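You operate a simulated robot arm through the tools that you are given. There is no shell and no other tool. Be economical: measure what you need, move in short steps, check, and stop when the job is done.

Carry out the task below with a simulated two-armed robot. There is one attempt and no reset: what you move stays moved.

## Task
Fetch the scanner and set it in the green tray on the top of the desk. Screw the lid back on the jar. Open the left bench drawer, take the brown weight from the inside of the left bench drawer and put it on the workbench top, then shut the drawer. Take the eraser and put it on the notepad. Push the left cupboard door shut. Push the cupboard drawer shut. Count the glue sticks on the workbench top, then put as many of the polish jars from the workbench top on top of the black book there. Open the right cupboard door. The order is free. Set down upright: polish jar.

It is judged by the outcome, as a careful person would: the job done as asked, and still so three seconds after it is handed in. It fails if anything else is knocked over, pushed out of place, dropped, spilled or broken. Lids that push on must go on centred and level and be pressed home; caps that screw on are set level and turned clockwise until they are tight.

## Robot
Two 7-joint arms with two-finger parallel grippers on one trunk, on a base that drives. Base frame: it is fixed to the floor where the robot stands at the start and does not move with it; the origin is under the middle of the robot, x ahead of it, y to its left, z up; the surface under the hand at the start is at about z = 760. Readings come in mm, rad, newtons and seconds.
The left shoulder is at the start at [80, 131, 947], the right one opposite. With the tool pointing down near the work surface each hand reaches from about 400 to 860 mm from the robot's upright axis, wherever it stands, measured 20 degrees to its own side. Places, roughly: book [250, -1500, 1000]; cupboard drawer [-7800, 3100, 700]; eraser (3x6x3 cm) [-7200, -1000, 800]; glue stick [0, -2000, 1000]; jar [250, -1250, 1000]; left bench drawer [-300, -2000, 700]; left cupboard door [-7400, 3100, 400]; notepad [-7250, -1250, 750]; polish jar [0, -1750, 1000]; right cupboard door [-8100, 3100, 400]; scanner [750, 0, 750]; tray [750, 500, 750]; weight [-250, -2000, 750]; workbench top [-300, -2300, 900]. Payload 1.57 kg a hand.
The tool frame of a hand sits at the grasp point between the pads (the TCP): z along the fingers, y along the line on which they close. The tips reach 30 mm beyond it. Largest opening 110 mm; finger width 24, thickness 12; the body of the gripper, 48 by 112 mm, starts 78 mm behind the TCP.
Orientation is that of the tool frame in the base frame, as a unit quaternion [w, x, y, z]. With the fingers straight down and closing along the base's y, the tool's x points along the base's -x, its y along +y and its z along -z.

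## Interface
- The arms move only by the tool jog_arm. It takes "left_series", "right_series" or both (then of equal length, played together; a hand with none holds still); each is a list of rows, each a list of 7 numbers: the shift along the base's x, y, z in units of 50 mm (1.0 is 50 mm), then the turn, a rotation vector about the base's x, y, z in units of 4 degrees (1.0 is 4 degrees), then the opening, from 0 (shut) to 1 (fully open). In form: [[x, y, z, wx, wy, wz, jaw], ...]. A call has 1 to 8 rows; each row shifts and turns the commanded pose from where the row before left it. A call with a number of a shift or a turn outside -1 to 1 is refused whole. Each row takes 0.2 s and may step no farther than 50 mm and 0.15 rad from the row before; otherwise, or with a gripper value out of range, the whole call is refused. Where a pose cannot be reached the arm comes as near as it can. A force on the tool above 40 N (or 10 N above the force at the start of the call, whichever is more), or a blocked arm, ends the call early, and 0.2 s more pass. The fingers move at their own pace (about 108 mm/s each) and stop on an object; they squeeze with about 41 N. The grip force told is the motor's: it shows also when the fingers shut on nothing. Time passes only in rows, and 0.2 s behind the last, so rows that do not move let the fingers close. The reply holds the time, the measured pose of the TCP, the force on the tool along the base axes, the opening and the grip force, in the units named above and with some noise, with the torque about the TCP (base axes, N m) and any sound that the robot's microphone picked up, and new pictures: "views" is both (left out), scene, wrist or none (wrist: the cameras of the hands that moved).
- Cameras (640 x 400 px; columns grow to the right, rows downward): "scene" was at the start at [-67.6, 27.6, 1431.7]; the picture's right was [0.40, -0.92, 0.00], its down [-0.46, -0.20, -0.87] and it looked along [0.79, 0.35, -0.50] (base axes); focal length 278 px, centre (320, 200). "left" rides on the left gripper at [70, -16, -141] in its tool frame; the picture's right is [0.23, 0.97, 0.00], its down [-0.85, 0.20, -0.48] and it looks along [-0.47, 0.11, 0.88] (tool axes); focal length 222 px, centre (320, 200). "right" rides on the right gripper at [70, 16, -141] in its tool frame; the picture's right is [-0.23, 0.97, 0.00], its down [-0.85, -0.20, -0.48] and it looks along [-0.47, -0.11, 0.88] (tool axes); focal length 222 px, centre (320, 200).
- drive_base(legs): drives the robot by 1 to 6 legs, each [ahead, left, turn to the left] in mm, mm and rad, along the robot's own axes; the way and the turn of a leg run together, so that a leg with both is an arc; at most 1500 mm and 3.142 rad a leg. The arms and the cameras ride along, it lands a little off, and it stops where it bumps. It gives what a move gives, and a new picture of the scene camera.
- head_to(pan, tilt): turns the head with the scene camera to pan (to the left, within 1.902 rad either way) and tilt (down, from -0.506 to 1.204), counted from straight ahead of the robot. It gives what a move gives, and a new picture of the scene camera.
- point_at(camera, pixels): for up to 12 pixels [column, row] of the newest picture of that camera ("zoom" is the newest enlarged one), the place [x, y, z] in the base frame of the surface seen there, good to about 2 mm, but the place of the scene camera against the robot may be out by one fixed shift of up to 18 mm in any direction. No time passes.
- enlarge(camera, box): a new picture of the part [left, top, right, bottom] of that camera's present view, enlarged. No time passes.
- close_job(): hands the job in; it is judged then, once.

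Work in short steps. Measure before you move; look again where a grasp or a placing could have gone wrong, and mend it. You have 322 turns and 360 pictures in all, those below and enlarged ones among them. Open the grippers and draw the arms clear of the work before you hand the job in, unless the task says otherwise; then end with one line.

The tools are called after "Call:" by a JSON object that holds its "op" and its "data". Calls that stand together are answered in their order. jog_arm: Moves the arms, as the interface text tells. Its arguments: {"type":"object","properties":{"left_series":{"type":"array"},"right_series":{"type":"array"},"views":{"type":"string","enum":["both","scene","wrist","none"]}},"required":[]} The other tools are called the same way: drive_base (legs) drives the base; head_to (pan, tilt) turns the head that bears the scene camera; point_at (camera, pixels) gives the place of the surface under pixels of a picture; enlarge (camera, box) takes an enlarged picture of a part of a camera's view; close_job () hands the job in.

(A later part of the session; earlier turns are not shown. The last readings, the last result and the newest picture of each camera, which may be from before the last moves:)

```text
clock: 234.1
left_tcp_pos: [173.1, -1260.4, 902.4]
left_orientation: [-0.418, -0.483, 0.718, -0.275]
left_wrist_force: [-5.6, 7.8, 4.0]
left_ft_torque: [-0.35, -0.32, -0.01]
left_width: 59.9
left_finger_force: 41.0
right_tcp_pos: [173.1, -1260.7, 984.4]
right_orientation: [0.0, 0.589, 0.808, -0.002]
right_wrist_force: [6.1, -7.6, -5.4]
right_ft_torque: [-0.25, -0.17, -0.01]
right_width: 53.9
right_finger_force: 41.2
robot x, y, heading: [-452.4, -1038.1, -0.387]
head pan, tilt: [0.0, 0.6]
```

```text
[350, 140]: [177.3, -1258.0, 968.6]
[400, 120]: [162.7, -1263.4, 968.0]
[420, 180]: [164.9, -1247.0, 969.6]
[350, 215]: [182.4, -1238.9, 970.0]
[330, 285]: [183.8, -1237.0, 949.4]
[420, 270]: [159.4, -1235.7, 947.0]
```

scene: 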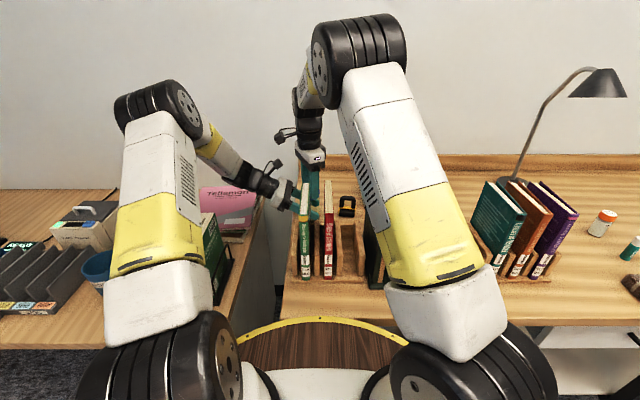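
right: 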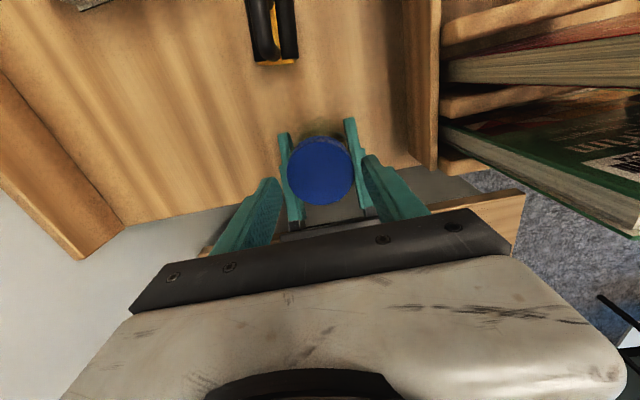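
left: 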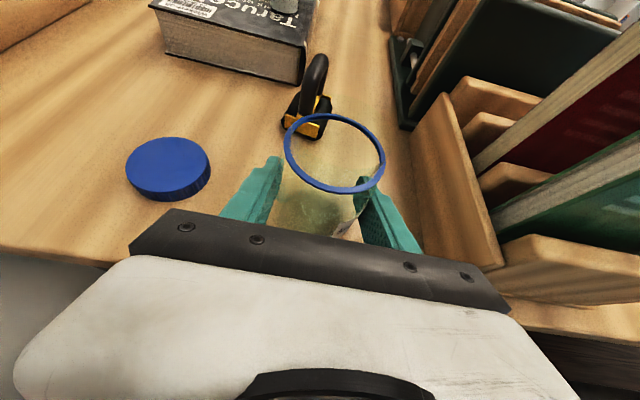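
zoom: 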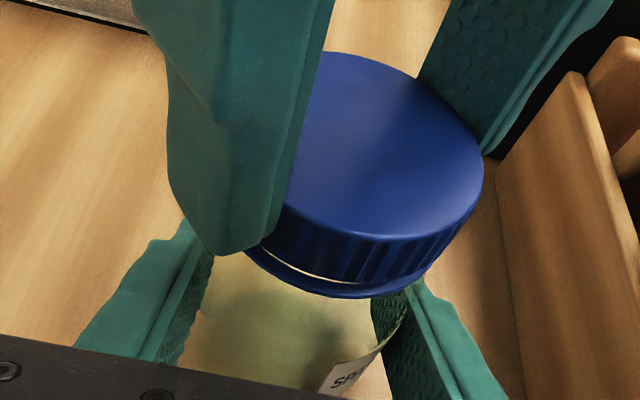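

It dropped ~1.3 mm in this stroke (≈3 mm pitch). I finish the stroke, release, and wind back for the next.

Call:
{"op": "jog_arm", "data": {"right_series": [[0, 0, -0.01, 0, 0, -1, 0.3], [0, 0, 0, 0, 0, -1, 0.3], [0, 0, 0, 0, 0, -1, 0.3], [0, 0, 0, 0, 0, -1, 0.3], [0, 0, 0, 0, 0, 0, 0.62], [0, 0, 0, 0, 0, 0, 0.62], [0, 0, 0.15, 0, 0, 0, 0.62], [0, 0, 0.15, 0, 0, 1, 0.62]], "views": "none"}}

Call:
{"op": "jog_arm", "data": {"right_series": [[0, 0, 0, 0, 0, 1, 0.62], [0, 0, 0, 0, 0, 1, 0.62], [0, 0, 0, 0, 0, 1, 0.62], [0, 0, 0, 0, 0, 1, 0.62], [0, 0, 0, 0, 0, 1, 0.62], [0, 0, 0, 0, 0, 1, 0.62], [0, 0, 0, 0, 0, 1, 0.62], [0, 0, 0, 0, 0, 1, 0.62]], "views": "none"}}

Call:
{"op": "jog_arm", "data": {"right_series": [[0, 0, 0, 0, 0, 1, 0.62], [0, 0, 0, 0, 0, 1, 0.62], [0, 0, 0, 0, 0, 1, 0.62], [0, 0, 0, 0, 0, 1, 0.62], [0, 0, 0, 0, 0, 1, 0.62], [0, 0, 0, 0, 0, 1, 0.62], [0, 0, 0, 0, 0, 1, 0.62], [0, 0, 0, 0, 0, 1, 0.62]], "views": "none"}}

Call:
{"op": "jog_arm", "data": {"right_series": [[0, 0, 0, 0, 0, 1, 0.62], [0, 0, 0, 0, 0, 1, 0.62], [0, 0, 0, 0, 0, 1, 0.62], [0, 0, 0, 0, 0, 1, 0.62], [0, 0, 0, 0, 0, 1, 0.62], [0, 0, 0, 0, 0, 1, 0.62], [0, 0, 0, 0, 0, 1, 0.62], [0, 0, 0, 0, 0, 1, 0.62]], "views": "none"}}

Call:
{"op": "jog_arm", "data": {"right_series": [[0, 0, 0, 0, 0, 1, 0.62], [0, 0, 0, 0, 0, 1, 0.62], [0, 0, 0, 0, 0, 1, 0.62], [0, 0, 0, 0, 0, 1, 0.62], [0, 0, 0, 0, 0, 1, 0.62], [0, 0, 0, 0, 0, 1, 0.62], [0, 0, 0, 0, 0, 1, 0.62], [0, 0, 0, 0, 0, 1, 0.62]], "views": "none"}}

Call:
{"op": "jog_arm", "data": {"right_series": [[0, 0, 0, 0, 0, 1, 0.62], [0, 0, 0, 0, 0, 1, 0.62], [0, 0, 0, 0, 0, 1, 0.62], [0, 0, 0, 0, 0, 1, 0.62], [0, 0, 0, 0, 0, 1, 0.62], [0, 0, 0, 0, 0, 1, 0.62], [0, 0, 0, 0, 0, 0, 0.62]], "views": "none"}}

Call:
{"op": "enlarge", "data": {"camera": "left", "box": [240, 60, 420, 240]}}

Call:
{"op": "point_at", "data": {"camera": "left", "pixels": [[340, 145], [310, 140], [370, 140], [345, 165], [320, 115]]}}

```text
clock: 235.9
left_tcp_pos: [174.1, -1260.1, 902.5]
left_orientation: [-0.418, -0.483, 0.718, -0.275]
left_wrist_force: [0.4, -1.0, 0.9]
left_ft_torque: [-0.01, -0.09, 0.0]
left_width: 60.0
left_finger_force: 41.2
right_tcp_pos: [173.7, -1259.9, 999.3]
right_orientation: [0.0, 0.669, 0.743, -0.002]
right_wrist_force: [0.3, -0.7, 0.5]
right_ft_torque: [-0.02, 0.0, 0.01]
right_width: 68.6
right_finger_force: 0.2
robot x, y, heading: [-455.1, -1035.2, -0.387]
head pan, tilt: [0.0, 0.6]
```

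```text
clock: 237.7
left_tcp_pos: [172.6, -1260.5, 902.5]
left_orientation: [-0.418, -0.483, 0.719, -0.275]
left_wrist_force: [0.6, -0.4, 2.2]
left_ft_torque: [-0.02, -0.07, 0.01]
left_width: 60.0
left_finger_force: 41.2
right_tcp_pos: [173.5, -1258.5, 998.5]
right_orientation: [0.001, 0.439, 0.899, 0.0]
right_wrist_force: [-0.1, 0.4, -0.8]
right_ft_torque: [-0.01, -0.01, 0.03]
right_width: 68.0
right_finger_force: 0.1
robot x, y, heading: [-453.2, -1042.1, -0.388]
head pan, tilt: [0.0, 0.6]
```

```text
clock: 239.5
left_tcp_pos: [173.4, -1260.3, 903.4]
left_orientation: [-0.418, -0.483, 0.718, -0.275]
left_wrist_force: [-0.3, 1.4, 2.7]
left_ft_torque: [-0.01, -0.09, 0.04]
left_width: 60.0
left_finger_force: 41.2
right_tcp_pos: [173.5, -1260.6, 997.3]
right_orientation: [0.001, 0.174, 0.985, -0.002]
right_wrist_force: [0.8, 0.4, -0.4]
right_ft_torque: [-0.03, 0.0, 0.01]
right_width: 68.3
right_finger_force: 0.1
robot x, y, heading: [-456.4, -1040.8, -0.388]
head pan, tilt: [0.0, 0.6]
```

```text
clock: 241.3
left_tcp_pos: [173.8, -1261.0, 904.2]
left_orientation: [-0.419, -0.482, 0.719, -0.275]
left_wrist_force: [0.7, 1.0, 1.7]
left_ft_torque: [0.01, -0.09, 0.04]
left_width: 59.8
left_finger_force: 41.3
right_tcp_pos: [172.9, -1260.6, 997.6]
right_orientation: [0.001, -0.104, 0.995, -0.001]
right_wrist_force: [-0.7, 0.2, -1.0]
right_ft_torque: [0.01, 0.0, 0.02]
right_width: 68.4
right_finger_force: 0.0
robot x, y, heading: [-451.5, -1034.3, -0.387]
head pan, tilt: [0.0, 0.6]
```

```text
clock: 243.1
left_tcp_pos: [172.8, -1260.0, 903.3]
left_orientation: [-0.418, -0.483, 0.718, -0.275]
left_wrist_force: [0.5, 1.2, 1.7]
left_ft_torque: [0.03, -0.1, 0.07]
left_width: 60.0
left_finger_force: 41.2
right_tcp_pos: [172.2, -1260.8, 998.1]
right_orientation: [0.002, -0.376, 0.927, -0.001]
right_wrist_force: [0.7, 0.2, -0.8]
right_ft_torque: [0.05, -0.02, -0.03]
right_width: 68.3
right_finger_force: 0.0
robot x, y, heading: [-458.1, -1037.0, -0.387]
head pan, tilt: [0.0, 0.6]
```

```text
clock: 244.7
left_tcp_pos: [172.4, -1259.8, 903.8]
left_orientation: [-0.418, -0.483, 0.718, -0.275]
left_wrist_force: [0.7, 1.3, 1.4]
left_ft_torque: [0.02, -0.09, 0.04]
left_width: 59.7
left_finger_force: 41.2
right_tcp_pos: [173.4, -1260.1, 998.9]
right_orientation: [0.001, -0.56, 0.829, 0.001]
right_wrist_force: [-0.1, -0.5, -0.2]
right_ft_torque: [0.01, 0.0, 0.0]
right_width: 68.1
right_finger_force: 0.1
robot x, y, heading: [-454.4, -1036.5, -0.386]
head pan, tilt: [0.0, 0.6]
```

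```text
2.22 times, centred on (330, 150) of left
```

zoom: 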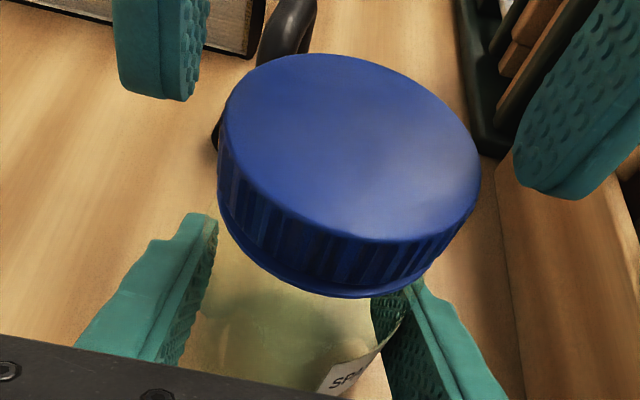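

```text
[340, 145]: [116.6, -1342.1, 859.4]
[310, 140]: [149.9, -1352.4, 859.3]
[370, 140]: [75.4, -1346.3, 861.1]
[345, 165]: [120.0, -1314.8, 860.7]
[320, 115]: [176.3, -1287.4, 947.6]
```

The gap to the ring looks closed. I measure in the zoom.

Call:
{"op": "point_at", "data": {"camera": "zoom", "pixels": [[350, 145], [260, 110], [440, 140], [320, 65], [350, 225], [300, 260], [380, 270], [330, 288], [400, 285]]}}

```text
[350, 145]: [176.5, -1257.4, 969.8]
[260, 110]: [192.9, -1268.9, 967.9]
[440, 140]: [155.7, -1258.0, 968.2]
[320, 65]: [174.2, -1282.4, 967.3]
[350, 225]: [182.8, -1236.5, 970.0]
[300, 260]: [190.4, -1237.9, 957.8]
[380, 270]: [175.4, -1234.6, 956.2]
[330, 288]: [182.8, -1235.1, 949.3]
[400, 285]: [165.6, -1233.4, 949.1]
```

Top ≈968.5. Next stroke: grip and turn clockwise again, watching the torque.

Call:
{"op": "jog_arm", "data": {"right_series": [[0, 0, -0.15, 0, 0, 0, 0.62], [0, 0, -0.15, 0, 0, 0, 0.62], [0, 0, 0, 0, 0, 0, 0.62], [0, 0, 0, 0, 0, 0, 0.3], [0, 0, 0, 0, 0, 0, 0.3], [0, 0, -0.02, 0, 0, -1, 0.3], [0, 0, 0, 0, 0, -1, 0.3], [0, 0, 0, 0, 0, -1, 0.3]], "views": "none"}}

Call:
{"op": "jog_arm", "data": {"right_series": [[0, 0, -0.01, 0, 0, -1, 0.3], [0, 0, 0, 0, 0, -1, 0.3], [0, 0, 0, 0, 0, -1, 0.3], [0, 0, 0, 0, 0, -1, 0.3], [0, 0, 0, 0, 0, -1, 0.3], [0, 0, 0, 0, 0, -1, 0.3], [0, 0, 0, 0, 0, -1, 0.3], [0, 0, 0, 0, 0, -1, 0.3]], "views": "none"}}

Call:
{"op": "jog_arm", "data": {"right_series": [[0, 0, 0, 0, 0, -1, 0.3], [0, 0, 0, 0, 0, -1, 0.3], [0, 0, 0, 0, 0, -1, 0.3], [0, 0, 0, 0, 0, -1, 0.3], [0, 0, 0, 0, 0, -1, 0.3], [0, 0, 0, 0, 0, -1, 0.3], [0, 0, 0, 0, 0, -1, 0.3], [0, 0, 0, 0, 0, -1, 0.3]], "views": "none"}}

Call:
{"op": "jog_arm", "data": {"right_series": [[0, 0, -0.01, 0, 0, -1, 0.3], [0, 0, 0, 0, 0, -1, 0.3], [0, 0, 0, 0, 0, -1, 0.3], [0, 0, 0, 0, 0, -1, 0.3], [0, 0, 0, 0, 0, -1, 0.3], [0, 0, 0, 0, 0, -1, 0.3], [0, 0, 0, 0, 0, -1, 0.3], [0, 0, 0, 0, 0, -1, 0.3]], "views": "none"}}

Call:
{"op": "jog_arm", "data": {"right_series": [[0, 0, 0, 0, 0, -1, 0.3], [0, 0, 0, 0, 0, -1, 0.3], [0, 0, 0, 0, 0, -1, 0.3], [0, 0, 0, 0, 0, -1, 0.3], [0, 0, 0, 0, 0, -1, 0.3], [0, 0, 0, 0, 0, -1, 0.3], [0, 0, 0, 0, 0, -1, 0.3], [0, 0, 0, 0, 0, -1, 0.3]], "views": "none"}}

Call:
{"op": "enlarge", "data": {"camera": "left", "box": [240, 60, 420, 240]}}

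```text
clock: 246.5
left_tcp_pos: [173.0, -1260.7, 902.4]
left_orientation: [-0.418, -0.483, 0.719, -0.275]
left_wrist_force: [0.4, -0.3, 1.2]
left_ft_torque: [0.17, -0.43, 0.02]
left_width: 59.7
left_finger_force: 41.2
right_tcp_pos: [173.4, -1260.6, 982.8]
right_orientation: [0.001, -0.469, 0.883, -0.001]
right_wrist_force: [1.6, 0.7, 4.7]
right_ft_torque: [-0.12, 0.08, 0.02]
right_width: 54.3
right_finger_force: 41.2
robot x, y, heading: [-454.3, -1041.4, -0.39]
head pan, tilt: [0.0, 0.6]
```

```text
clock: 248.3
left_tcp_pos: [171.6, -1260.1, 902.8]
left_orientation: [-0.418, -0.483, 0.718, -0.275]
left_wrist_force: [-5.1, -1.3, -1.0]
left_ft_torque: [0.1, -0.62, 0.03]
left_width: 59.5
left_finger_force: 41.0
right_tcp_pos: [173.1, -1260.9, 982.1]
right_orientation: [0.001, -0.207, 0.978, 0.0]
right_wrist_force: [7.2, 2.4, 7.9]
right_ft_torque: [-0.02, -0.17, -0.01]
right_width: 54.0
right_finger_force: 41.2
robot x, y, heading: [-451.4, -1039.5, -0.384]
head pan, tilt: [0.0, 0.6]
```

```text
clock: 250.1
left_tcp_pos: [174.3, -1260.7, 902.5]
left_orientation: [-0.419, -0.483, 0.718, -0.276]
left_wrist_force: [0.3, 1.1, -0.1]
left_ft_torque: [-0.13, -0.05, -1.09]
left_width: 59.4
left_finger_force: 41.0
right_tcp_pos: [172.8, -1261.9, 981.7]
right_orientation: [0.0, 0.071, 0.997, 0.0]
right_wrist_force: [0.3, -1.0, 0.8]
right_ft_torque: [0.02, 0.07, 1.06]
right_width: 54.3
right_finger_force: 40.6
robot x, y, heading: [-451.6, -1037.0, -0.384]
head pan, tilt: [0.0, 0.6]
```

```text
clock: 251.9
left_tcp_pos: [173.6, -1260.7, 904.3]
left_orientation: [-0.417, -0.484, 0.718, -0.276]
left_wrist_force: [2.2, 7.7, 2.1]
left_ft_torque: [-0.57, 0.12, -1.02]
left_width: 59.4
left_finger_force: 40.8
right_tcp_pos: [173.0, -1261.3, 981.7]
right_orientation: [0.001, 0.343, 0.939, 0.0]
right_wrist_force: [-2.4, -8.3, 0.2]
right_ft_torque: [-0.13, -0.02, 0.99]
right_width: 54.3
right_finger_force: 41.3
robot x, y, heading: [-454.3, -1040.7, -0.389]
head pan, tilt: [0.0, 0.6]
```

```text
clock: 253.7
left_tcp_pos: [171.9, -1260.1, 902.4]
left_orientation: [-0.419, -0.482, 0.719, -0.275]
left_wrist_force: [-6.8, -5.8, -1.2]
left_ft_torque: [0.34, -0.35, -1.17]
left_width: 60.5
left_finger_force: 41.2
right_tcp_pos: [173.0, -1260.7, 982.2]
right_orientation: [0.0, 0.589, 0.808, -0.001]
right_wrist_force: [6.3, 5.6, 0.2]
right_ft_torque: [0.12, -0.12, 1.13]
right_width: 53.7
right_finger_force: 41.0
robot x, y, heading: [-456.7, -1037.3, -0.389]
head pan, tilt: [0.0, 0.6]
```

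```text
2.22 times, centred on (330, 150) of left
```

zoom: 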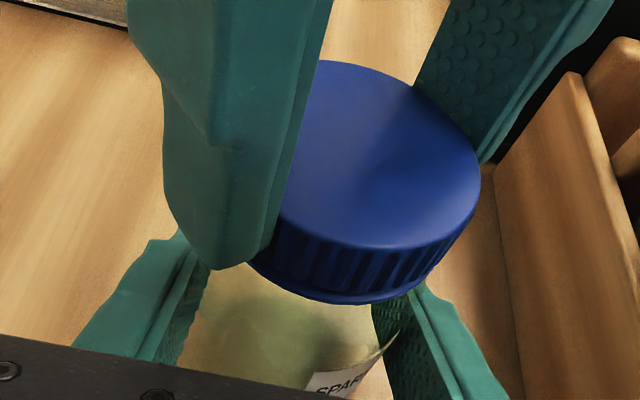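

The torque rose to ~1.1 N·m and stayed: the lid is tight. I release the right hand, raise it, and check the lid.

Call:
{"op": "jog_arm", "data": {"right_series": [[0, 0, 0, 0, 0, 0.5, 0.3], [0, 0, 0, 0, 0, 0, 0.65], [0, 0, 0, 0, 0, 0, 0.65], [0, 0, 0.4, 0, 0, 0, 0.65], [0, 0, 0.8, 0, 0, 0, 0.65], [0, 0, 0.9, 0, 0, 0, 0.65], [-0.3, -0.5, 0.7, 0, 0, 1, 0.65], [-0.3, -0.7, 0.3, 0, 0, 1, 0.65]], "views": "none"}}

Call:
{"op": "jog_arm", "data": {"left_series": [[0, 0, 0, 0, 0, 0, 0.5], [0, 0, 0, 0, 0, 0, 0.9], [0, 0, 0, 0, 0, 0, 1]], "views": "wrist"}}

Call:
{"op": "enlarge", "data": {"camera": "left", "box": [240, 60, 420, 240]}}

Call:
{"op": "point_at", "data": {"camera": "zoom", "pixels": [[350, 145], [260, 120], [440, 140], [320, 75], [350, 225], [300, 262], [380, 275], [330, 292]]}}

```text
clock: 255.5
left_tcp_pos: [172.7, -1260.2, 904.2]
left_orientation: [-0.418, -0.483, 0.718, -0.276]
left_wrist_force: [-1.2, -0.6, 1.1]
left_ft_torque: [-0.11, -0.04, -0.05]
left_width: 60.9
left_finger_force: 40.9
right_tcp_pos: [145.1, -1319.0, 1137.2]
right_orientation: [-0.001, 0.515, 0.857, -0.001]
right_wrist_force: [0.1, 0.0, 0.4]
right_ft_torque: [-0.05, 0.04, -0.02]
right_width: 71.4
right_finger_force: 0.0
robot x, y, heading: [-456.0, -1040.6, -0.385]
head pan, tilt: [0.0, 0.6]
```

```text
clock: 256.3
left_tcp_pos: [173.6, -1260.1, 902.6]
left_orientation: [-0.418, -0.482, 0.719, -0.275]
left_wrist_force: [-0.5, -0.1, -0.4]
left_ft_torque: [0.03, -0.01, 0.01]
left_width: 109.9
left_finger_force: 0.1
right_tcp_pos: [143.4, -1318.9, 1137.1]
right_orientation: [0.0, 0.515, 0.857, -0.002]
right_wrist_force: [1.0, -0.9, -0.4]
right_ft_torque: [0.02, -0.01, -0.02]
right_width: 71.7
right_finger_force: 0.0
robot x, y, heading: [-456.2, -1042.4, -0.385]
head pan, tilt: [0.0, 0.6]
```

left: 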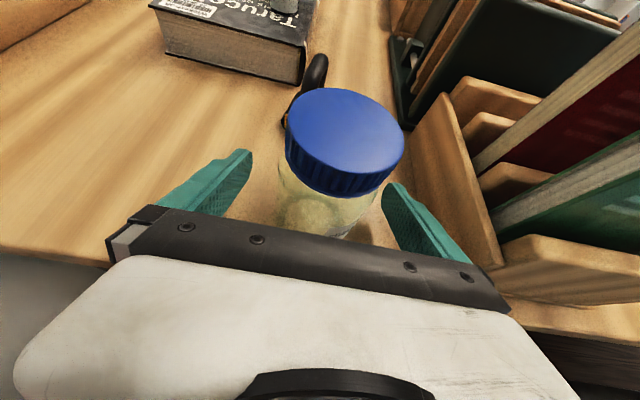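

```text
2.22 times, centred on (330, 150) of left
```

zoom: 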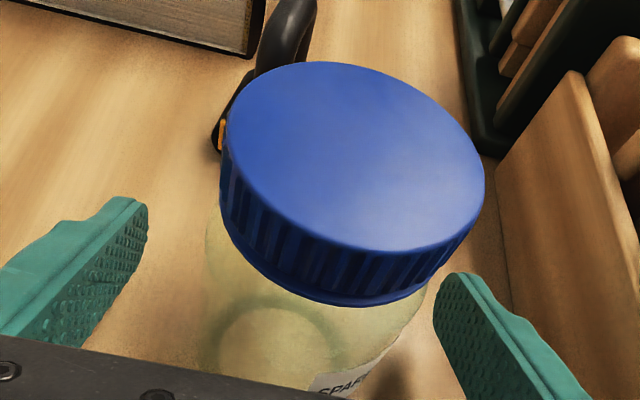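

```text
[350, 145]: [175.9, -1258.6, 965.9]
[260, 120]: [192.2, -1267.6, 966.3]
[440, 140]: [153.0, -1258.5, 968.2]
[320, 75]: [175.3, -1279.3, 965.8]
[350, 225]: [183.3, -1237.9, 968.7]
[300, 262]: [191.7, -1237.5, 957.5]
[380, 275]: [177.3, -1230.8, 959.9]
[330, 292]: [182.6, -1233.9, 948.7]
```

Jar closed and standing. Left hand retracts along its axis and returns to pointing down; right hand moves off.

Call:
{"op": "jog_arm", "data": {"left_series": [[0.265, 0.64, 0.4, 0, 0, 0, 1], [0.265, 0.64, 0.4, 0, 0, 0, 1], [0.265, 0.64, 0.4, 0, 0, 0, 1], [0, 0.5, 0.8, 0, 0, 0, 1], [0, 0.5, 0.8, 0.922, -0.386, 0, 1], [0, 0.3, 0.9, 0.922, -0.386, 0, 1], [0, 0, 0.5, 0.922, -0.386, 0, 1], [0, 0, 0, 0.922, -0.386, 0, 1]], "views": "none"}}

Call:
{"op": "jog_arm", "data": {"left_series": [[0, 0, 0, 0.922, -0.386, 0, 1], [0, 0, 0, 0.922, -0.386, 0, 1], [0, 0, 0, 0.922, -0.386, 0, 1], [0, 0, 0, 0.922, -0.386, 0, 1], [0, 0, 0, 0.922, -0.386, 0, 1], [0, 0, 0, 0.922, -0.386, 0, 1], [0, 0, 0, 0.922, -0.386, 0, 1], [0, 0, 0, 0.922, -0.386, 0, 1]], "right_series": [[-0.5, -0.3, 0, 0, 0, 1, 0.6], [-0.5, -0.3, 0, 0, 0, 1, 0.6], [-0.5, -0.3, 0, 0, 0, 1, 0.6], [-0.5, -0.3, 0, 0, 0, 1, 0.6], [-0.5, -0.3, 0, 0, 0, 1, 0.6], [0, 0, 0, 0, 0, 1, 0.6], [0, 0, 0, 0, 0, 1, 0.6], [0, 0, 0, 0, 0, 1, 0.6]], "views": "none"}}

Call:
{"op": "jog_arm", "data": {"left_series": [[0, 0, 0, 0.922, -0.386, 0, 1], [0, 0, 0, 0.922, -0.386, 0, 1], [0, 0, 0, 0.922, -0.386, 0, 1], [0, 0, 0, 0, 0, -1, 1], [0, 0, 0, 0, 0, -1, 1], [0, 0, 0, 0, 0, -1, 1], [0, 0, 0, 0, 0, -1, 1], [0, 0, 0, 0, 0, -1, 1]], "views": "both"}}

```text
clock: 258.1
left_tcp_pos: [213.9, -1097.7, 1110.9]
left_orientation: [-0.313, -0.517, 0.769, -0.206]
left_wrist_force: [0.0, -0.3, -0.1]
left_ft_torque: [0.0, 0.01, -0.03]
left_width: 110.0
left_finger_force: 0.0
right_tcp_pos: [143.4, -1318.8, 1137.1]
right_orientation: [0.0, 0.515, 0.857, -0.001]
right_wrist_force: [0.7, 0.3, -0.2]
right_ft_torque: [-0.03, 0.01, 0.01]
right_width: 71.4
right_finger_force: 0.0
robot x, y, heading: [-455.5, -1037.2, -0.381]
head pan, tilt: [0.0, 0.6]
```

```text
clock: 259.9
left_tcp_pos: [214.0, -1098.1, 1111.9]
left_orientation: [-0.087, -0.555, 0.825, -0.057]
left_wrist_force: [0.3, 0.5, 0.7]
left_ft_torque: [0.05, -0.01, 0.01]
left_width: 109.9
left_finger_force: 0.0
right_tcp_pos: [18.0, -1396.4, 1136.4]
right_orientation: [0.0, 0.259, 0.966, -0.001]
right_wrist_force: [1.1, 0.0, -0.2]
right_ft_torque: [-0.01, 0.02, 0.01]
right_width: 65.9
right_finger_force: 0.1
robot x, y, heading: [-453.0, -1043.6, -0.39]
head pan, tilt: [0.0, 0.6]
```

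```text
clock: 261.7
left_tcp_pos: [210.9, -1099.5, 1111.4]
left_orientation: [-0.001, -0.406, 0.914, 0.0]
left_wrist_force: [-0.1, -0.5, 0.5]
left_ft_torque: [0.0, 0.03, -0.01]
left_width: 109.8
left_finger_force: 0.0
right_tcp_pos: [19.4, -1395.5, 1137.5]
right_orientation: [0.001, 0.259, 0.966, -0.001]
right_wrist_force: [-1.0, 0.5, -0.6]
right_ft_torque: [-0.01, 0.0, 0.04]
right_width: 65.8
right_finger_force: 0.0
robot x, y, heading: [-457.6, -1039.0, -0.389]
head pan, tilt: [0.0, 0.6]
```

scene: 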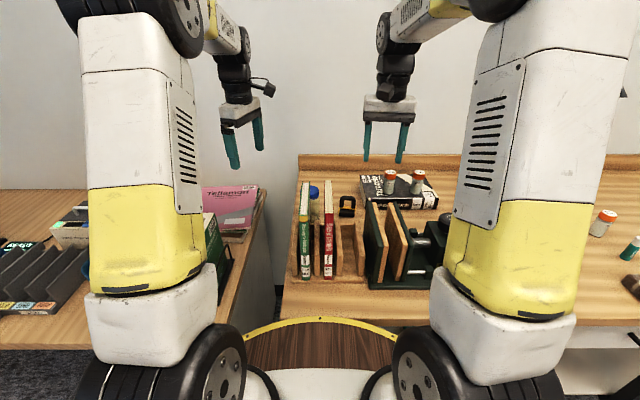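
left: 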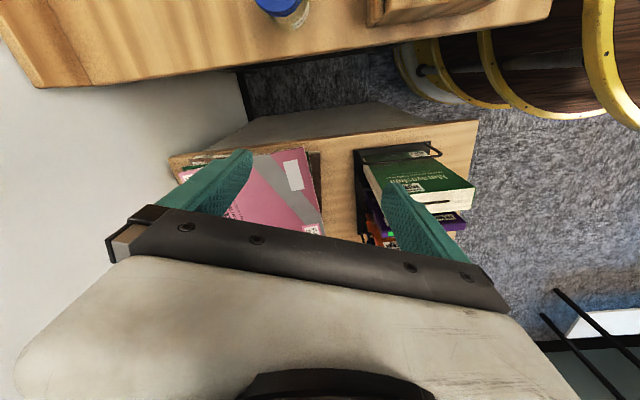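

Finish turning the left hand to nominal yaw and draw both hands in for driving.

Call:
{"op": "jog_arm", "data": {"left_series": [[-0.39, 0.17, 0, 0, 0, -1, 0.6], [-0.39, 0.17, 0, 0, 0, -1, 0.6], [-0.39, 0.17, 0, 0, 0, -1, 0.6], [-0.39, 0.17, 0, 0, 0, -1, 0.6], [-0.39, 0.17, 0, 0, 0, -1, 0.6], [-0.39, 0.17, 0, 0, 0, -1, 0.6], [-0.39, 0.17, 0, 0, 0, -1, 0.6], [-0.39, 0.17, 0, 0, 0, -1, 0.6]], "right_series": [[-0.37, -0.11, 0, 0, 0, 0.25, 0.6], [-0.37, -0.11, 0, 0, 0, 0.25, 0.6], [-0.37, -0.11, 0, 0, 0, 0.25, 0.6], [-0.37, -0.11, 0, 0, 0, 0.25, 0.6], [-0.37, -0.11, 0, 0, 0, 0.25, 0.6], [-0.37, -0.11, 0, 0, 0, 0.25, 0.6], [-0.37, -0.11, 0, 0, 0, 0.25, 0.6], [-0.37, -0.11, 0, 0, 0, 0.25, 0.6]], "views": "none"}}

Call:
{"op": "jog_arm", "data": {"left_series": [[0, 0, 0, 0, 0, -1, 0.6], [0, 0, 0, 0, 0, -1, 0.6], [0, 0, 0, 0, 0, -1, 0.6], [0, 0, 0, 0, 0, -1, 0.6], [0, 0, 0, 0, 0, -1, 0.6], [0, 0, 0, 0, 0, -1, 0.6], [0, 0, 0, 0, 0, -1, 0.6], [0, 0, 0, 0, 0, -1, 0.6]], "views": "none"}}

Call:
{"op": "head_to", "data": {"pan": 0, "tilt": 0.5}}

Call:
{"op": "enlarge", "data": {"camera": "scene", "box": [280, 140, 460, 260]}}

```text
clock: 263.5
left_tcp_pos: [58.0, -1030.4, 1111.9]
left_orientation: [-0.001, -0.137, 0.991, 0.001]
left_wrist_force: [0.4, 0.2, 0.4]
left_ft_torque: [0.03, 0.02, -0.02]
left_width: 65.8
left_finger_force: 0.1
right_tcp_pos: [-129.8, -1439.2, 1135.6]
right_orientation: [-0.001, 0.191, 0.982, -0.001]
right_wrist_force: [1.3, 0.7, -0.5]
right_ft_torque: [-0.02, -0.01, -0.01]
right_width: 66.0
right_finger_force: 0.0
robot x, y, heading: [-454.5, -1039.9, -0.388]
head pan, tilt: [0.0, 0.6]
```

```text
clock: 265.3
left_tcp_pos: [56.4, -1032.4, 1110.9]
left_orientation: [0.0, 0.141, 0.99, 0.001]
left_wrist_force: [-0.5, 0.0, -0.3]
left_ft_torque: [0.01, -0.03, 0.01]
left_width: 66.0
left_finger_force: 0.0
right_tcp_pos: [-130.3, -1440.4, 1136.2]
right_orientation: [0.0, 0.191, 0.982, -0.002]
right_wrist_force: [0.3, -0.3, 0.0]
right_ft_torque: [0.02, -0.03, 0.04]
right_width: 66.1
right_finger_force: 0.1
robot x, y, heading: [-452.7, -1035.5, -0.388]
head pan, tilt: [0.0, 0.6]
```

```text
clock: 266.0
left_tcp_pos: [58.0, -1031.1, 1110.4]
left_orientation: [-0.001, 0.141, 0.99, 0.001]
left_wrist_force: [-0.9, 0.2, 0.2]
left_ft_torque: [-0.07, -0.01, 0.0]
left_width: 66.0
left_finger_force: 0.1
right_tcp_pos: [-129.6, -1440.1, 1135.1]
right_orientation: [0.001, 0.192, 0.981, -0.001]
right_wrist_force: [-0.1, -0.6, 0.2]
right_ft_torque: [0.0, 0.01, -0.02]
right_width: 65.8
right_finger_force: 0.0
robot x, y, heading: [-453.9, -1037.8, -0.392]
head pan, tilt: [0.0, 0.499]
```

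scene: 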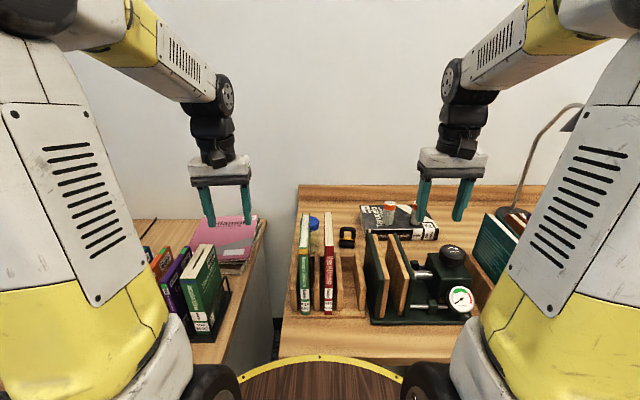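

```text
3.33 times, centred on (370, 200) of scene
```

zoom: 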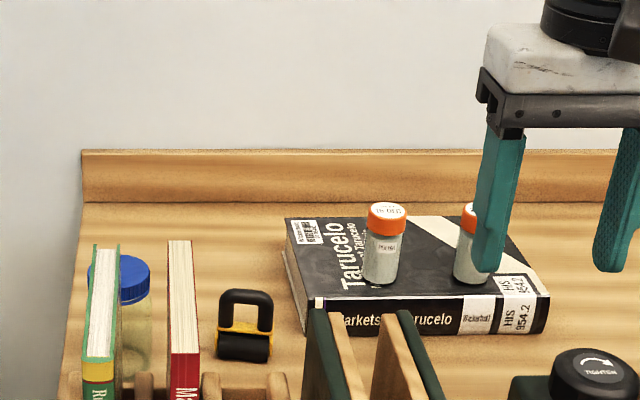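

Everything on the bench looks right. Now I must travel to the far side (x≈−7200). I back off 290 mm, turn right to face −y, and look around.

Call:
{"op": "drive_base", "data": {"legs": [[-290, 0, 0], [0, 0, -1.18]]}}

Call:
{"op": "head_to", "data": {"pan": -1.2, "tilt": 0.3}}

Call:
{"op": "point_at", "data": {"camera": "scene", "pixels": [[100, 150], [200, 200], [320, 200], [320, 150], [450, 200], [550, 250], [320, 300], [150, 300], [600, 150], [420, 120], [250, 110], [520, 330]]}}

```text
clock: 270.9
left_tcp_pos: [-528.9, -1403.2, 1111.3]
left_orientation: [0.0, 0.675, 0.738, 0.002]
left_wrist_force: [-0.2, 0.0, 0.2]
left_ft_torque: [-0.02, 0.02, -0.01]
left_width: 66.1
left_finger_force: 0.1
right_tcp_pos: [-977.6, -1377.1, 1135.8]
right_orientation: [0.001, 0.712, 0.702, -0.001]
right_wrist_force: [0.3, -0.3, 0.4]
right_ft_torque: [-0.04, 0.0, 0.01]
right_width: 66.2
right_finger_force: 0.0
robot x, y, heading: [-718.3, -930.5, -1.588]
head pan, tilt: [0.0, 0.499]
```

scene: 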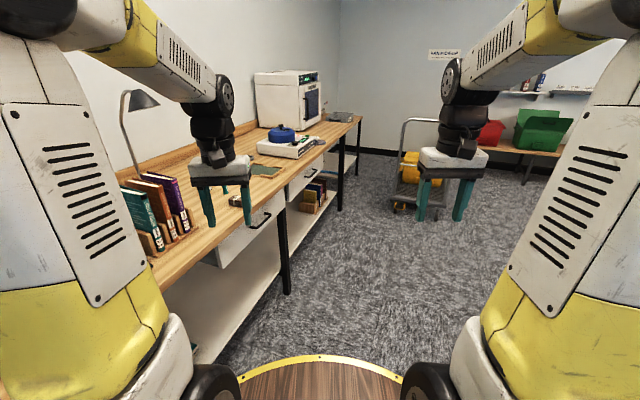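

```text
clock: 272.3
left_tcp_pos: [-528.4, -1403.2, 1110.9]
left_orientation: [0.0, 0.674, 0.738, 0.001]
left_wrist_force: [0.1, 0.6, -0.2]
left_ft_torque: [-0.02, -0.01, -0.02]
left_width: 65.6
left_finger_force: 0.0
right_tcp_pos: [-977.6, -1377.7, 1135.4]
right_orientation: [0.0, 0.712, 0.702, -0.002]
right_wrist_force: [-0.6, -0.6, 0.4]
right_ft_torque: [-0.03, -0.02, 0.0]
right_width: 65.9
right_finger_force: 0.0
robot x, y, heading: [-720.5, -923.4, -1.585]
head pan, tilt: [-1.201, 0.3]
```

scene: 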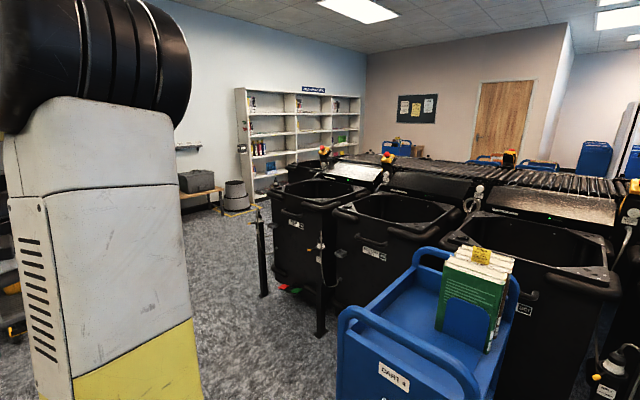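

```text
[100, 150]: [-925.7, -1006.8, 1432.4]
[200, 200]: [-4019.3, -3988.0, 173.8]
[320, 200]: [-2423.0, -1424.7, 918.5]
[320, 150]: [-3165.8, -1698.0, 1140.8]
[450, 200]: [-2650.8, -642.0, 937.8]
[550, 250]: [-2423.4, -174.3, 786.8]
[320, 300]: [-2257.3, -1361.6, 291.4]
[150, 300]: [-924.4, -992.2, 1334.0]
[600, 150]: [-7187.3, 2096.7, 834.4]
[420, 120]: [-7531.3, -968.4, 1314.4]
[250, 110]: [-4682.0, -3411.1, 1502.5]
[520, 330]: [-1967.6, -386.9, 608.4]
```

The sorter blocks the direct way; I'll go round its −y end. I query posts, the floor beyond and cart distances.

Call:
{"op": "point_at", "data": {"camera": "scene", "pixels": [[262, 280], [262, 225], [320, 325], [270, 200], [235, 210], [295, 330], [240, 300], [215, 250], [280, 185], [390, 350], [350, 160], [310, 175]]}}

Call:
{"op": "drive_base", "data": {"legs": [[0, 0, -0.625], [1000, 0, 0]]}}

Call:
{"op": "head_to", "data": {"pan": -0.5, "tilt": 0.3}}

```text
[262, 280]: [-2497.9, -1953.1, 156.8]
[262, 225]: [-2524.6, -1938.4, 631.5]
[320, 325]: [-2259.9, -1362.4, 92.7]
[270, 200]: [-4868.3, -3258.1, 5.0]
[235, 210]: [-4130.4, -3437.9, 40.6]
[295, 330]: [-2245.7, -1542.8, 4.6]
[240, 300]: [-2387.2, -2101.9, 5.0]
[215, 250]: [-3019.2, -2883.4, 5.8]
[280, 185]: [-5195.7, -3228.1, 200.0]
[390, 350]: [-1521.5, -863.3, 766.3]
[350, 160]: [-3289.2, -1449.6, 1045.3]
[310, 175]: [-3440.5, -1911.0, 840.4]
```

```text
clock: 279.2
left_tcp_pos: [-1450.2, -2227.4, 1110.5]
left_orientation: [0.001, 0.871, 0.491, 0.002]
left_wrist_force: [1.0, -0.5, 0.7]
left_ft_torque: [0.01, 0.01, 0.01]
left_width: 66.2
left_finger_force: 0.0
right_tcp_pos: [-1796.0, -1939.6, 1136.0]
right_orientation: [0.0, 0.896, 0.445, -0.001]
right_wrist_force: [0.2, -0.5, 0.3]
right_ft_torque: [0.0, 0.0, 0.01]
right_width: 65.7
right_finger_force: 0.1
robot x, y, heading: [-1325.6, -1733.1, -2.223]
head pan, tilt: [-1.201, 0.3]
```

scene: 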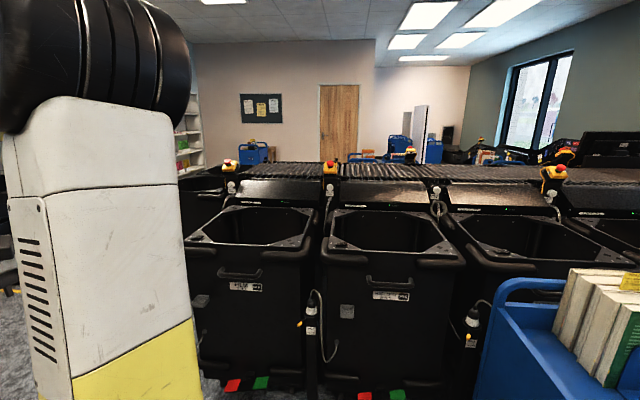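

```text
clock: 280.3
left_tcp_pos: [-1449.6, -2226.1, 1111.2]
left_orientation: [0.001, 0.871, 0.491, 0.001]
left_wrist_force: [-0.3, -0.2, 0.1]
left_ft_torque: [0.02, -0.02, 0.02]
left_width: 65.8
left_finger_force: 0.0
right_tcp_pos: [-1795.2, -1939.9, 1135.4]
right_orientation: [-0.001, 0.896, 0.444, -0.001]
right_wrist_force: [0.8, -0.7, 0.3]
right_ft_torque: [0.01, 0.0, 0.0]
right_width: 66.0
right_finger_force: 0.0
robot x, y, heading: [-1323.3, -1736.7, -2.221]
head pan, tilt: [-0.499, 0.3]
```

scene: 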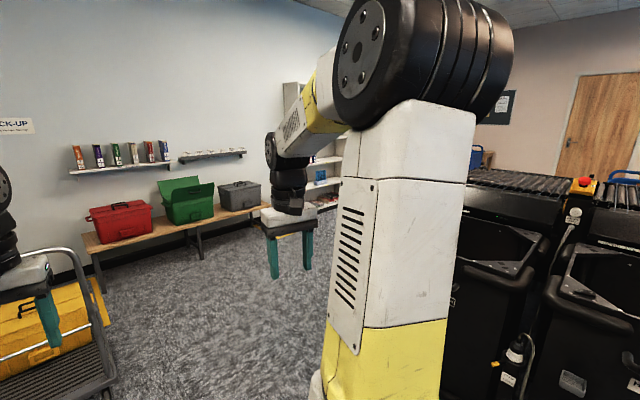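

I query trolley and bench positions for the corridor.

Call:
{"op": "point_at", "data": {"camera": "scene", "pixels": [[90, 290], [100, 370], [105, 320], [90, 240], [200, 245], [265, 208], [150, 300], [210, 330], [260, 290], [320, 200], [170, 230]]}}

```text
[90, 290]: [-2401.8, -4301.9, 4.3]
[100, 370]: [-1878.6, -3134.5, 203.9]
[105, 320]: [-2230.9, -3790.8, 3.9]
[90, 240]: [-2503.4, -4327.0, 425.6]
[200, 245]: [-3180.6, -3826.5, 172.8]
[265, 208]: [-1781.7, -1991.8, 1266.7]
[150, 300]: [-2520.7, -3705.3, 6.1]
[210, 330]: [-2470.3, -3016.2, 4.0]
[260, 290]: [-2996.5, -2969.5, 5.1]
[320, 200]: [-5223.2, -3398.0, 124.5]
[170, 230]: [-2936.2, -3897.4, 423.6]
```

The corridor is clear. I drive via (−2350,−2550) to about (−3850,−2520).

Call:
{"op": "drive_base", "data": {"legs": [[0, 0, -0.25], [1309, 0, 0], [0, 0, -0.65], [1480, 0, 0]]}}

Call:
{"op": "head_to", "data": {"pan": 0, "tilt": 0.25}}

Call:
{"op": "point_at", "data": {"camera": "scene", "pixels": [[250, 250], [300, 200], [320, 230], [350, 200], [400, 250], [280, 150], [380, 150], [320, 170], [420, 200], [230, 200]]}}

```text
clock: 294.2
left_tcp_pos: [-3841.9, -2853.7, 1111.2]
left_orientation: [0.0, 0.998, 0.056, 0.001]
left_wrist_force: [-0.4, -0.3, 0.3]
left_ft_torque: [0.03, -0.03, 0.0]
left_width: 66.3
left_finger_force: 0.1
right_tcp_pos: [-3826.0, -2405.4, 1135.9]
right_orientation: [-0.001, 1.0, 0.005, 0.0]
right_wrist_force: [-0.1, -0.2, -0.2]
right_ft_torque: [0.07, -0.04, 0.0]
right_width: 66.1
right_finger_force: 0.0
robot x, y, heading: [-3371.6, -2652.1, -3.133]
head pan, tilt: [-0.499, 0.3]
stopped in leg 4: the robot was blocked; the commanded pose is now the measured one
```

scene: 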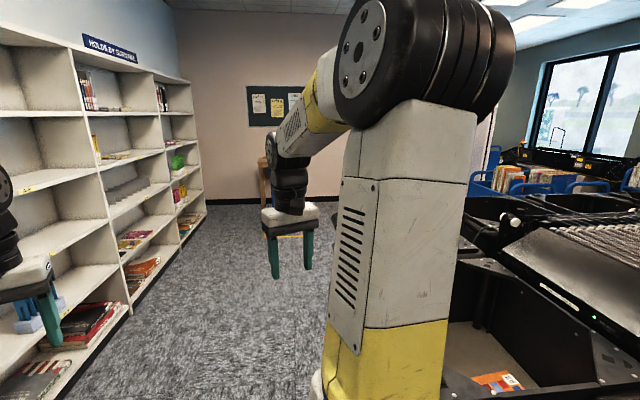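

```text
clock: 295.2
left_tcp_pos: [-3841.3, -2853.6, 1110.5]
left_orientation: [-0.001, 0.998, 0.056, 0.0]
left_wrist_force: [-0.8, -0.6, -0.7]
left_ft_torque: [0.01, 0.02, -0.07]
left_width: 65.9
left_finger_force: 0.0
right_tcp_pos: [-3825.7, -2404.4, 1134.9]
right_orientation: [-0.001, 1.0, 0.004, -0.001]
right_wrist_force: [1.0, 0.7, 1.1]
right_ft_torque: [0.0, 0.05, 0.01]
right_width: 65.7
right_finger_force: 0.1
robot x, y, heading: [-3369.0, -2648.4, -3.135]
head pan, tilt: [0.0, 0.25]
```

scene: 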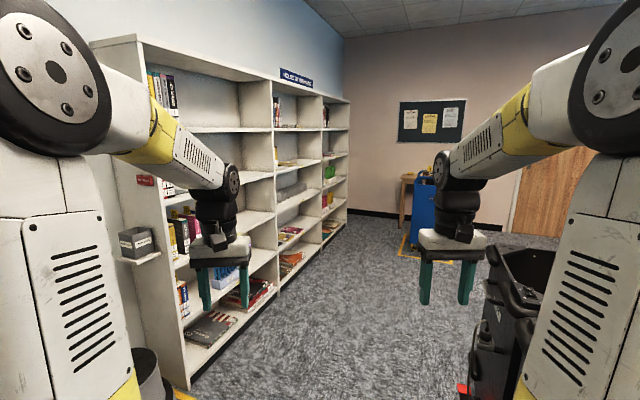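

```text
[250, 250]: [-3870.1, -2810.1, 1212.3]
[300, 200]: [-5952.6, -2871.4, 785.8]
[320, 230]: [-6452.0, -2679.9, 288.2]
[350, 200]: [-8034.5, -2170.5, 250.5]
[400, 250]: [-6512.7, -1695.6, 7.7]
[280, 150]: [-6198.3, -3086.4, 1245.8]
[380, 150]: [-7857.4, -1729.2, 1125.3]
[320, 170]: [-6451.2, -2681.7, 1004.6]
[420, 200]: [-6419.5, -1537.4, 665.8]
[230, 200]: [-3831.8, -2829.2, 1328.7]
```

The robot bumped near the grey cylinder on the left. I look down-left to see it.

Call:
{"op": "head_to", "data": {"pan": 0.6, "tilt": 0.9}}

Call:
{"op": "head_to", "data": {"pan": -0.5, "tilt": 0.8}}

```text
clock: 296.2
left_tcp_pos: [-3841.7, -2854.4, 1111.7]
left_orientation: [0.0, 0.998, 0.056, 0.0]
left_wrist_force: [0.3, -0.2, -0.4]
left_ft_torque: [0.02, -0.04, 0.0]
left_width: 65.8
left_finger_force: 0.0
right_tcp_pos: [-3826.2, -2405.0, 1136.5]
right_orientation: [-0.001, 1.0, 0.004, 0.0]
right_wrist_force: [0.8, -0.7, -0.6]
right_ft_torque: [0.05, 0.01, -0.01]
right_width: 65.8
right_finger_force: 0.0
robot x, y, heading: [-3373.0, -2651.2, -3.128]
head pan, tilt: [0.6, 0.901]
```

scene: 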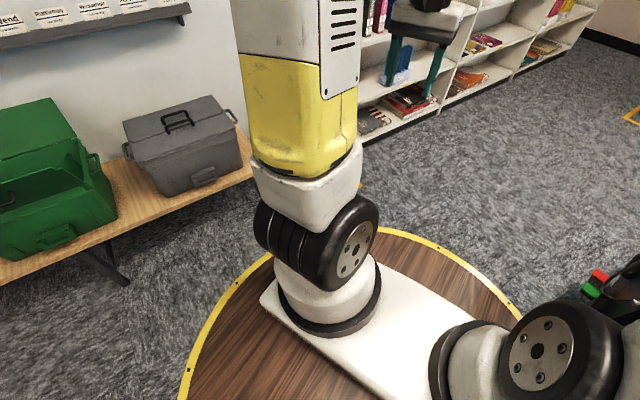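

```text
clock: 297.5
left_tcp_pos: [-3840.4, -2854.4, 1112.1]
left_orientation: [0.0, 0.998, 0.056, 0.0]
left_wrist_force: [-0.6, -0.8, 0.5]
left_ft_torque: [-0.01, 0.0, 0.01]
left_width: 66.0
left_finger_force: 0.1
right_tcp_pos: [-3826.2, -2403.4, 1137.0]
right_orientation: [-0.001, 1.0, 0.005, -0.001]
right_wrist_force: [1.1, -0.1, 0.6]
right_ft_torque: [-0.03, -0.02, 0.03]
right_width: 66.1
right_finger_force: 0.1
robot x, y, heading: [-3375.9, -2650.4, -3.136]
head pan, tilt: [-0.499, 0.799]
```

scene: 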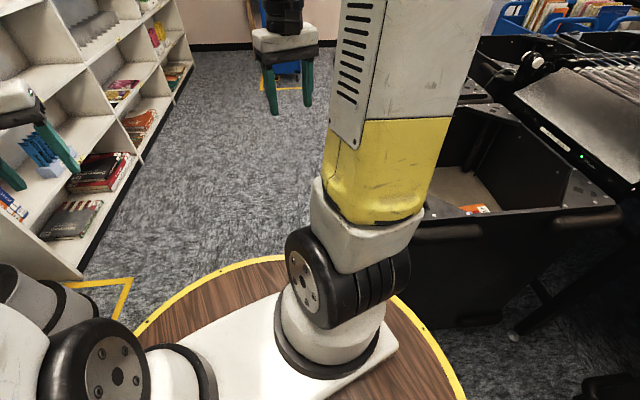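

The right side touches the black bin. I measure the bin and shelf to centre in the corridor.

Call:
{"op": "point_at", "data": {"camera": "scene", "pixels": [[425, 245], [450, 320], [600, 215], [480, 100], [80, 278], [140, 160], [190, 75], [300, 130], [460, 65], [120, 310]]}}

```text
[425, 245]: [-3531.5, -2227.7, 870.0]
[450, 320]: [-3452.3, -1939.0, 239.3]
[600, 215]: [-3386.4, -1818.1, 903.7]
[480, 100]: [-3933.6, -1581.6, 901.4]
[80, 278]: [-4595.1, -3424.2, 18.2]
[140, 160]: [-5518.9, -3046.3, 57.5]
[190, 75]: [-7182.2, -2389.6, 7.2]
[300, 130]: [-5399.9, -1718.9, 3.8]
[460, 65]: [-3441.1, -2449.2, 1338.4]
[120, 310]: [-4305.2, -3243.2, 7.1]
```

I move left 230 mm, turn right 0.385 to follow the corridor, and drive ahead 1450 mm.

Call:
{"op": "drive_base", "data": {"legs": [[0, 230, 0], [0, 0, -0.385], [1450, 0, 0]]}}

Call:
{"op": "head_to", "data": {"pan": -0.3, "tilt": 0.35}}

```text
clock: 303.0
left_tcp_pos: [-4246.2, -2753.6, 1111.4]
left_orientation: [0.001, 0.991, -0.136, 0.001]
left_wrist_force: [0.1, -0.5, 0.0]
left_ft_torque: [-0.04, 0.01, 0.04]
left_width: 65.9
left_finger_force: 0.2
right_tcp_pos: [-4060.7, -2342.6, 1134.5]
right_orientation: [-0.001, 0.982, -0.188, 0.0]
right_wrist_force: [-0.7, 0.8, -0.4]
right_ft_torque: [-0.01, -0.01, -0.01]
right_width: 66.0
right_finger_force: 0.0
robot x, y, heading: [-3733.2, -2740.4, 2.765]
head pan, tilt: [-0.499, 0.799]
stopped in leg 3: the robot was blocked; the commanded pose is now the measured one
```

scene: 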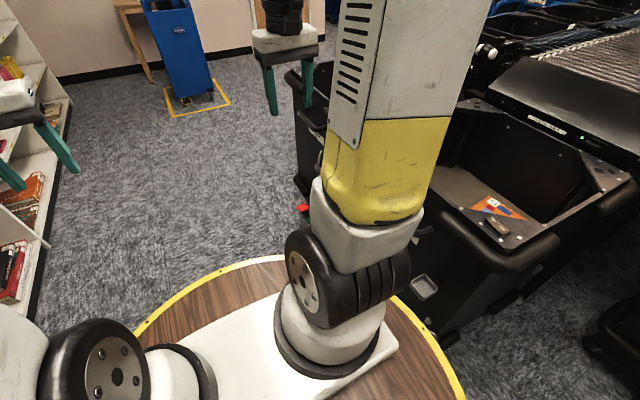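

```text
clock: 303.9
left_tcp_pos: [-4243.0, -2753.6, 1110.8]
left_orientation: [0.001, 0.991, -0.137, 0.001]
left_wrist_force: [0.1, 0.2, 0.3]
left_ft_torque: [-0.01, 0.0, -0.01]
left_width: 65.8
left_finger_force: 0.0
right_tcp_pos: [-4061.0, -2343.3, 1136.5]
right_orientation: [-0.001, 0.982, -0.189, 0.0]
right_wrist_force: [-0.6, 0.0, -0.7]
right_ft_torque: [0.0, 0.03, -0.01]
right_width: 66.0
right_finger_force: 0.1
robot x, y, heading: [-3733.3, -2744.0, 2.767]
head pan, tilt: [-0.3, 0.351]
```

scene: 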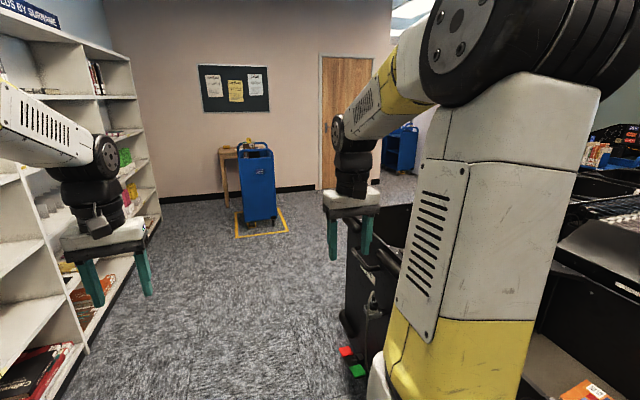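

Blocked again; I look down to the right side.

Call:
{"op": "head_to", "data": {"pan": -1.1, "tilt": 0.9}}

Call:
{"op": "point_at", "data": {"camera": "scene", "pixels": [[250, 100], [300, 150], [400, 150], [450, 200], [500, 300], [350, 60], [200, 60], [550, 150], [420, 260], [330, 220]]}}

```text
clock: 305.0
left_tcp_pos: [-4243.2, -2754.5, 1111.0]
left_orientation: [0.001, 0.991, -0.136, 0.002]
left_wrist_force: [0.0, 0.9, -0.3]
left_ft_torque: [0.0, -0.03, 0.0]
left_width: 66.0
left_finger_force: 0.0
right_tcp_pos: [-4059.9, -2343.4, 1137.2]
right_orientation: [-0.001, 0.982, -0.188, 0.001]
right_wrist_force: [0.1, 0.9, 0.5]
right_ft_torque: [-0.02, 0.02, 0.0]
right_width: 66.1
right_finger_force: 0.1
robot x, y, heading: [-3731.5, -2742.5, 2.767]
head pan, tilt: [-1.1, 0.901]
```

scene: 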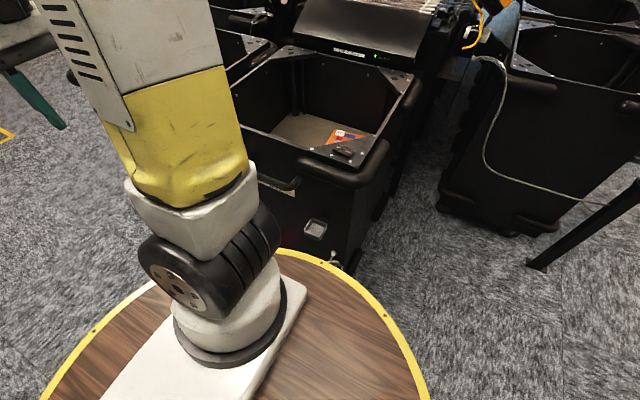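

```text
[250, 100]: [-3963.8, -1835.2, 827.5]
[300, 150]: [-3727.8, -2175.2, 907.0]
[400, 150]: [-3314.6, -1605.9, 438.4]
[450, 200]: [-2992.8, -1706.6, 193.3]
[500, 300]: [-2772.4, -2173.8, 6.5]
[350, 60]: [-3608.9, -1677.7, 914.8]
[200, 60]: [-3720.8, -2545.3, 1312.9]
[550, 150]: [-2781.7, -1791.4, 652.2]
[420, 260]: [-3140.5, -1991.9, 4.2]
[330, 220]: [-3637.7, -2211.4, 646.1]
```

I shift 300 mm left, away from the bins, and go on ahead 1000 mm.

Call:
{"op": "drive_base", "data": {"legs": [[0, 300, 0], [1000, 0, 0]]}}

Call:
{"op": "head_to", "data": {"pan": 0.3, "tilt": 0.5}}

```text
clock: 311.8
left_tcp_pos: [-5281.7, -2668.3, 1110.2]
left_orientation: [0.001, 0.991, -0.133, 0.001]
left_wrist_force: [-0.6, 0.4, 0.3]
left_ft_torque: [0.02, -0.02, -0.01]
left_width: 65.8
left_finger_force: 0.1
right_tcp_pos: [-5102.7, -2256.7, 1135.4]
right_orientation: [0.0, 0.983, -0.184, 0.0]
right_wrist_force: [0.3, 0.5, -0.2]
right_ft_torque: [-0.01, -0.02, -0.02]
right_width: 65.9
right_finger_force: 0.0
robot x, y, heading: [-4769.6, -2649.9, 2.772]
head pan, tilt: [-1.1, 0.901]
```

scene: 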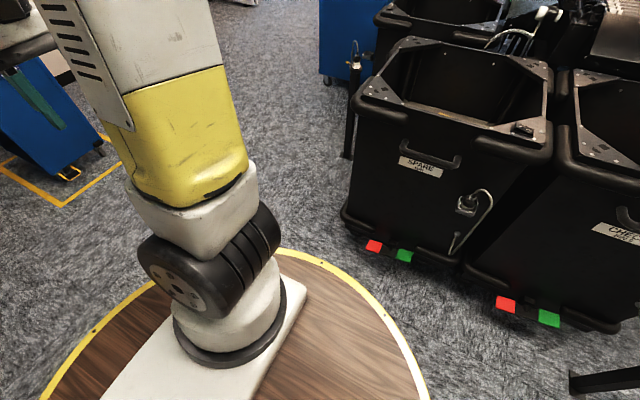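

```text
clock: 313.3
left_tcp_pos: [-5282.9, -2668.3, 1111.2]
left_orientation: [0.0, 0.991, -0.133, 0.0]
left_wrist_force: [-0.9, -1.0, 0.3]
left_ft_torque: [0.01, -0.03, 0.0]
left_width: 66.1
left_finger_force: 0.1
right_tcp_pos: [-5100.8, -2257.3, 1135.8]
right_orientation: [-0.001, 0.983, -0.186, 0.0]
right_wrist_force: [-0.9, 0.2, 0.2]
right_ft_torque: [-0.01, -0.04, 0.02]
right_width: 66.0
right_finger_force: 0.0
robot x, y, heading: [-4769.2, -2654.5, 2.776]
head pan, tilt: [0.3, 0.499]
```

scene: 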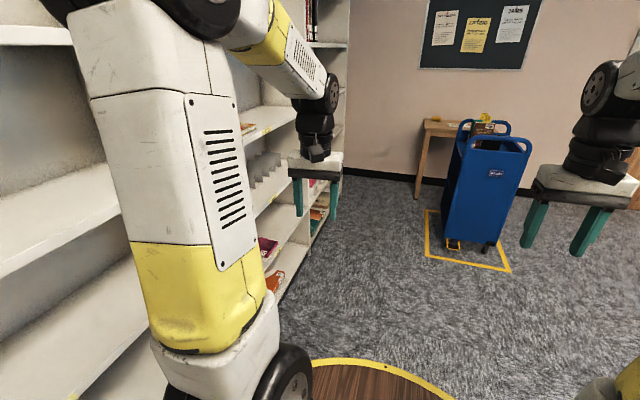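

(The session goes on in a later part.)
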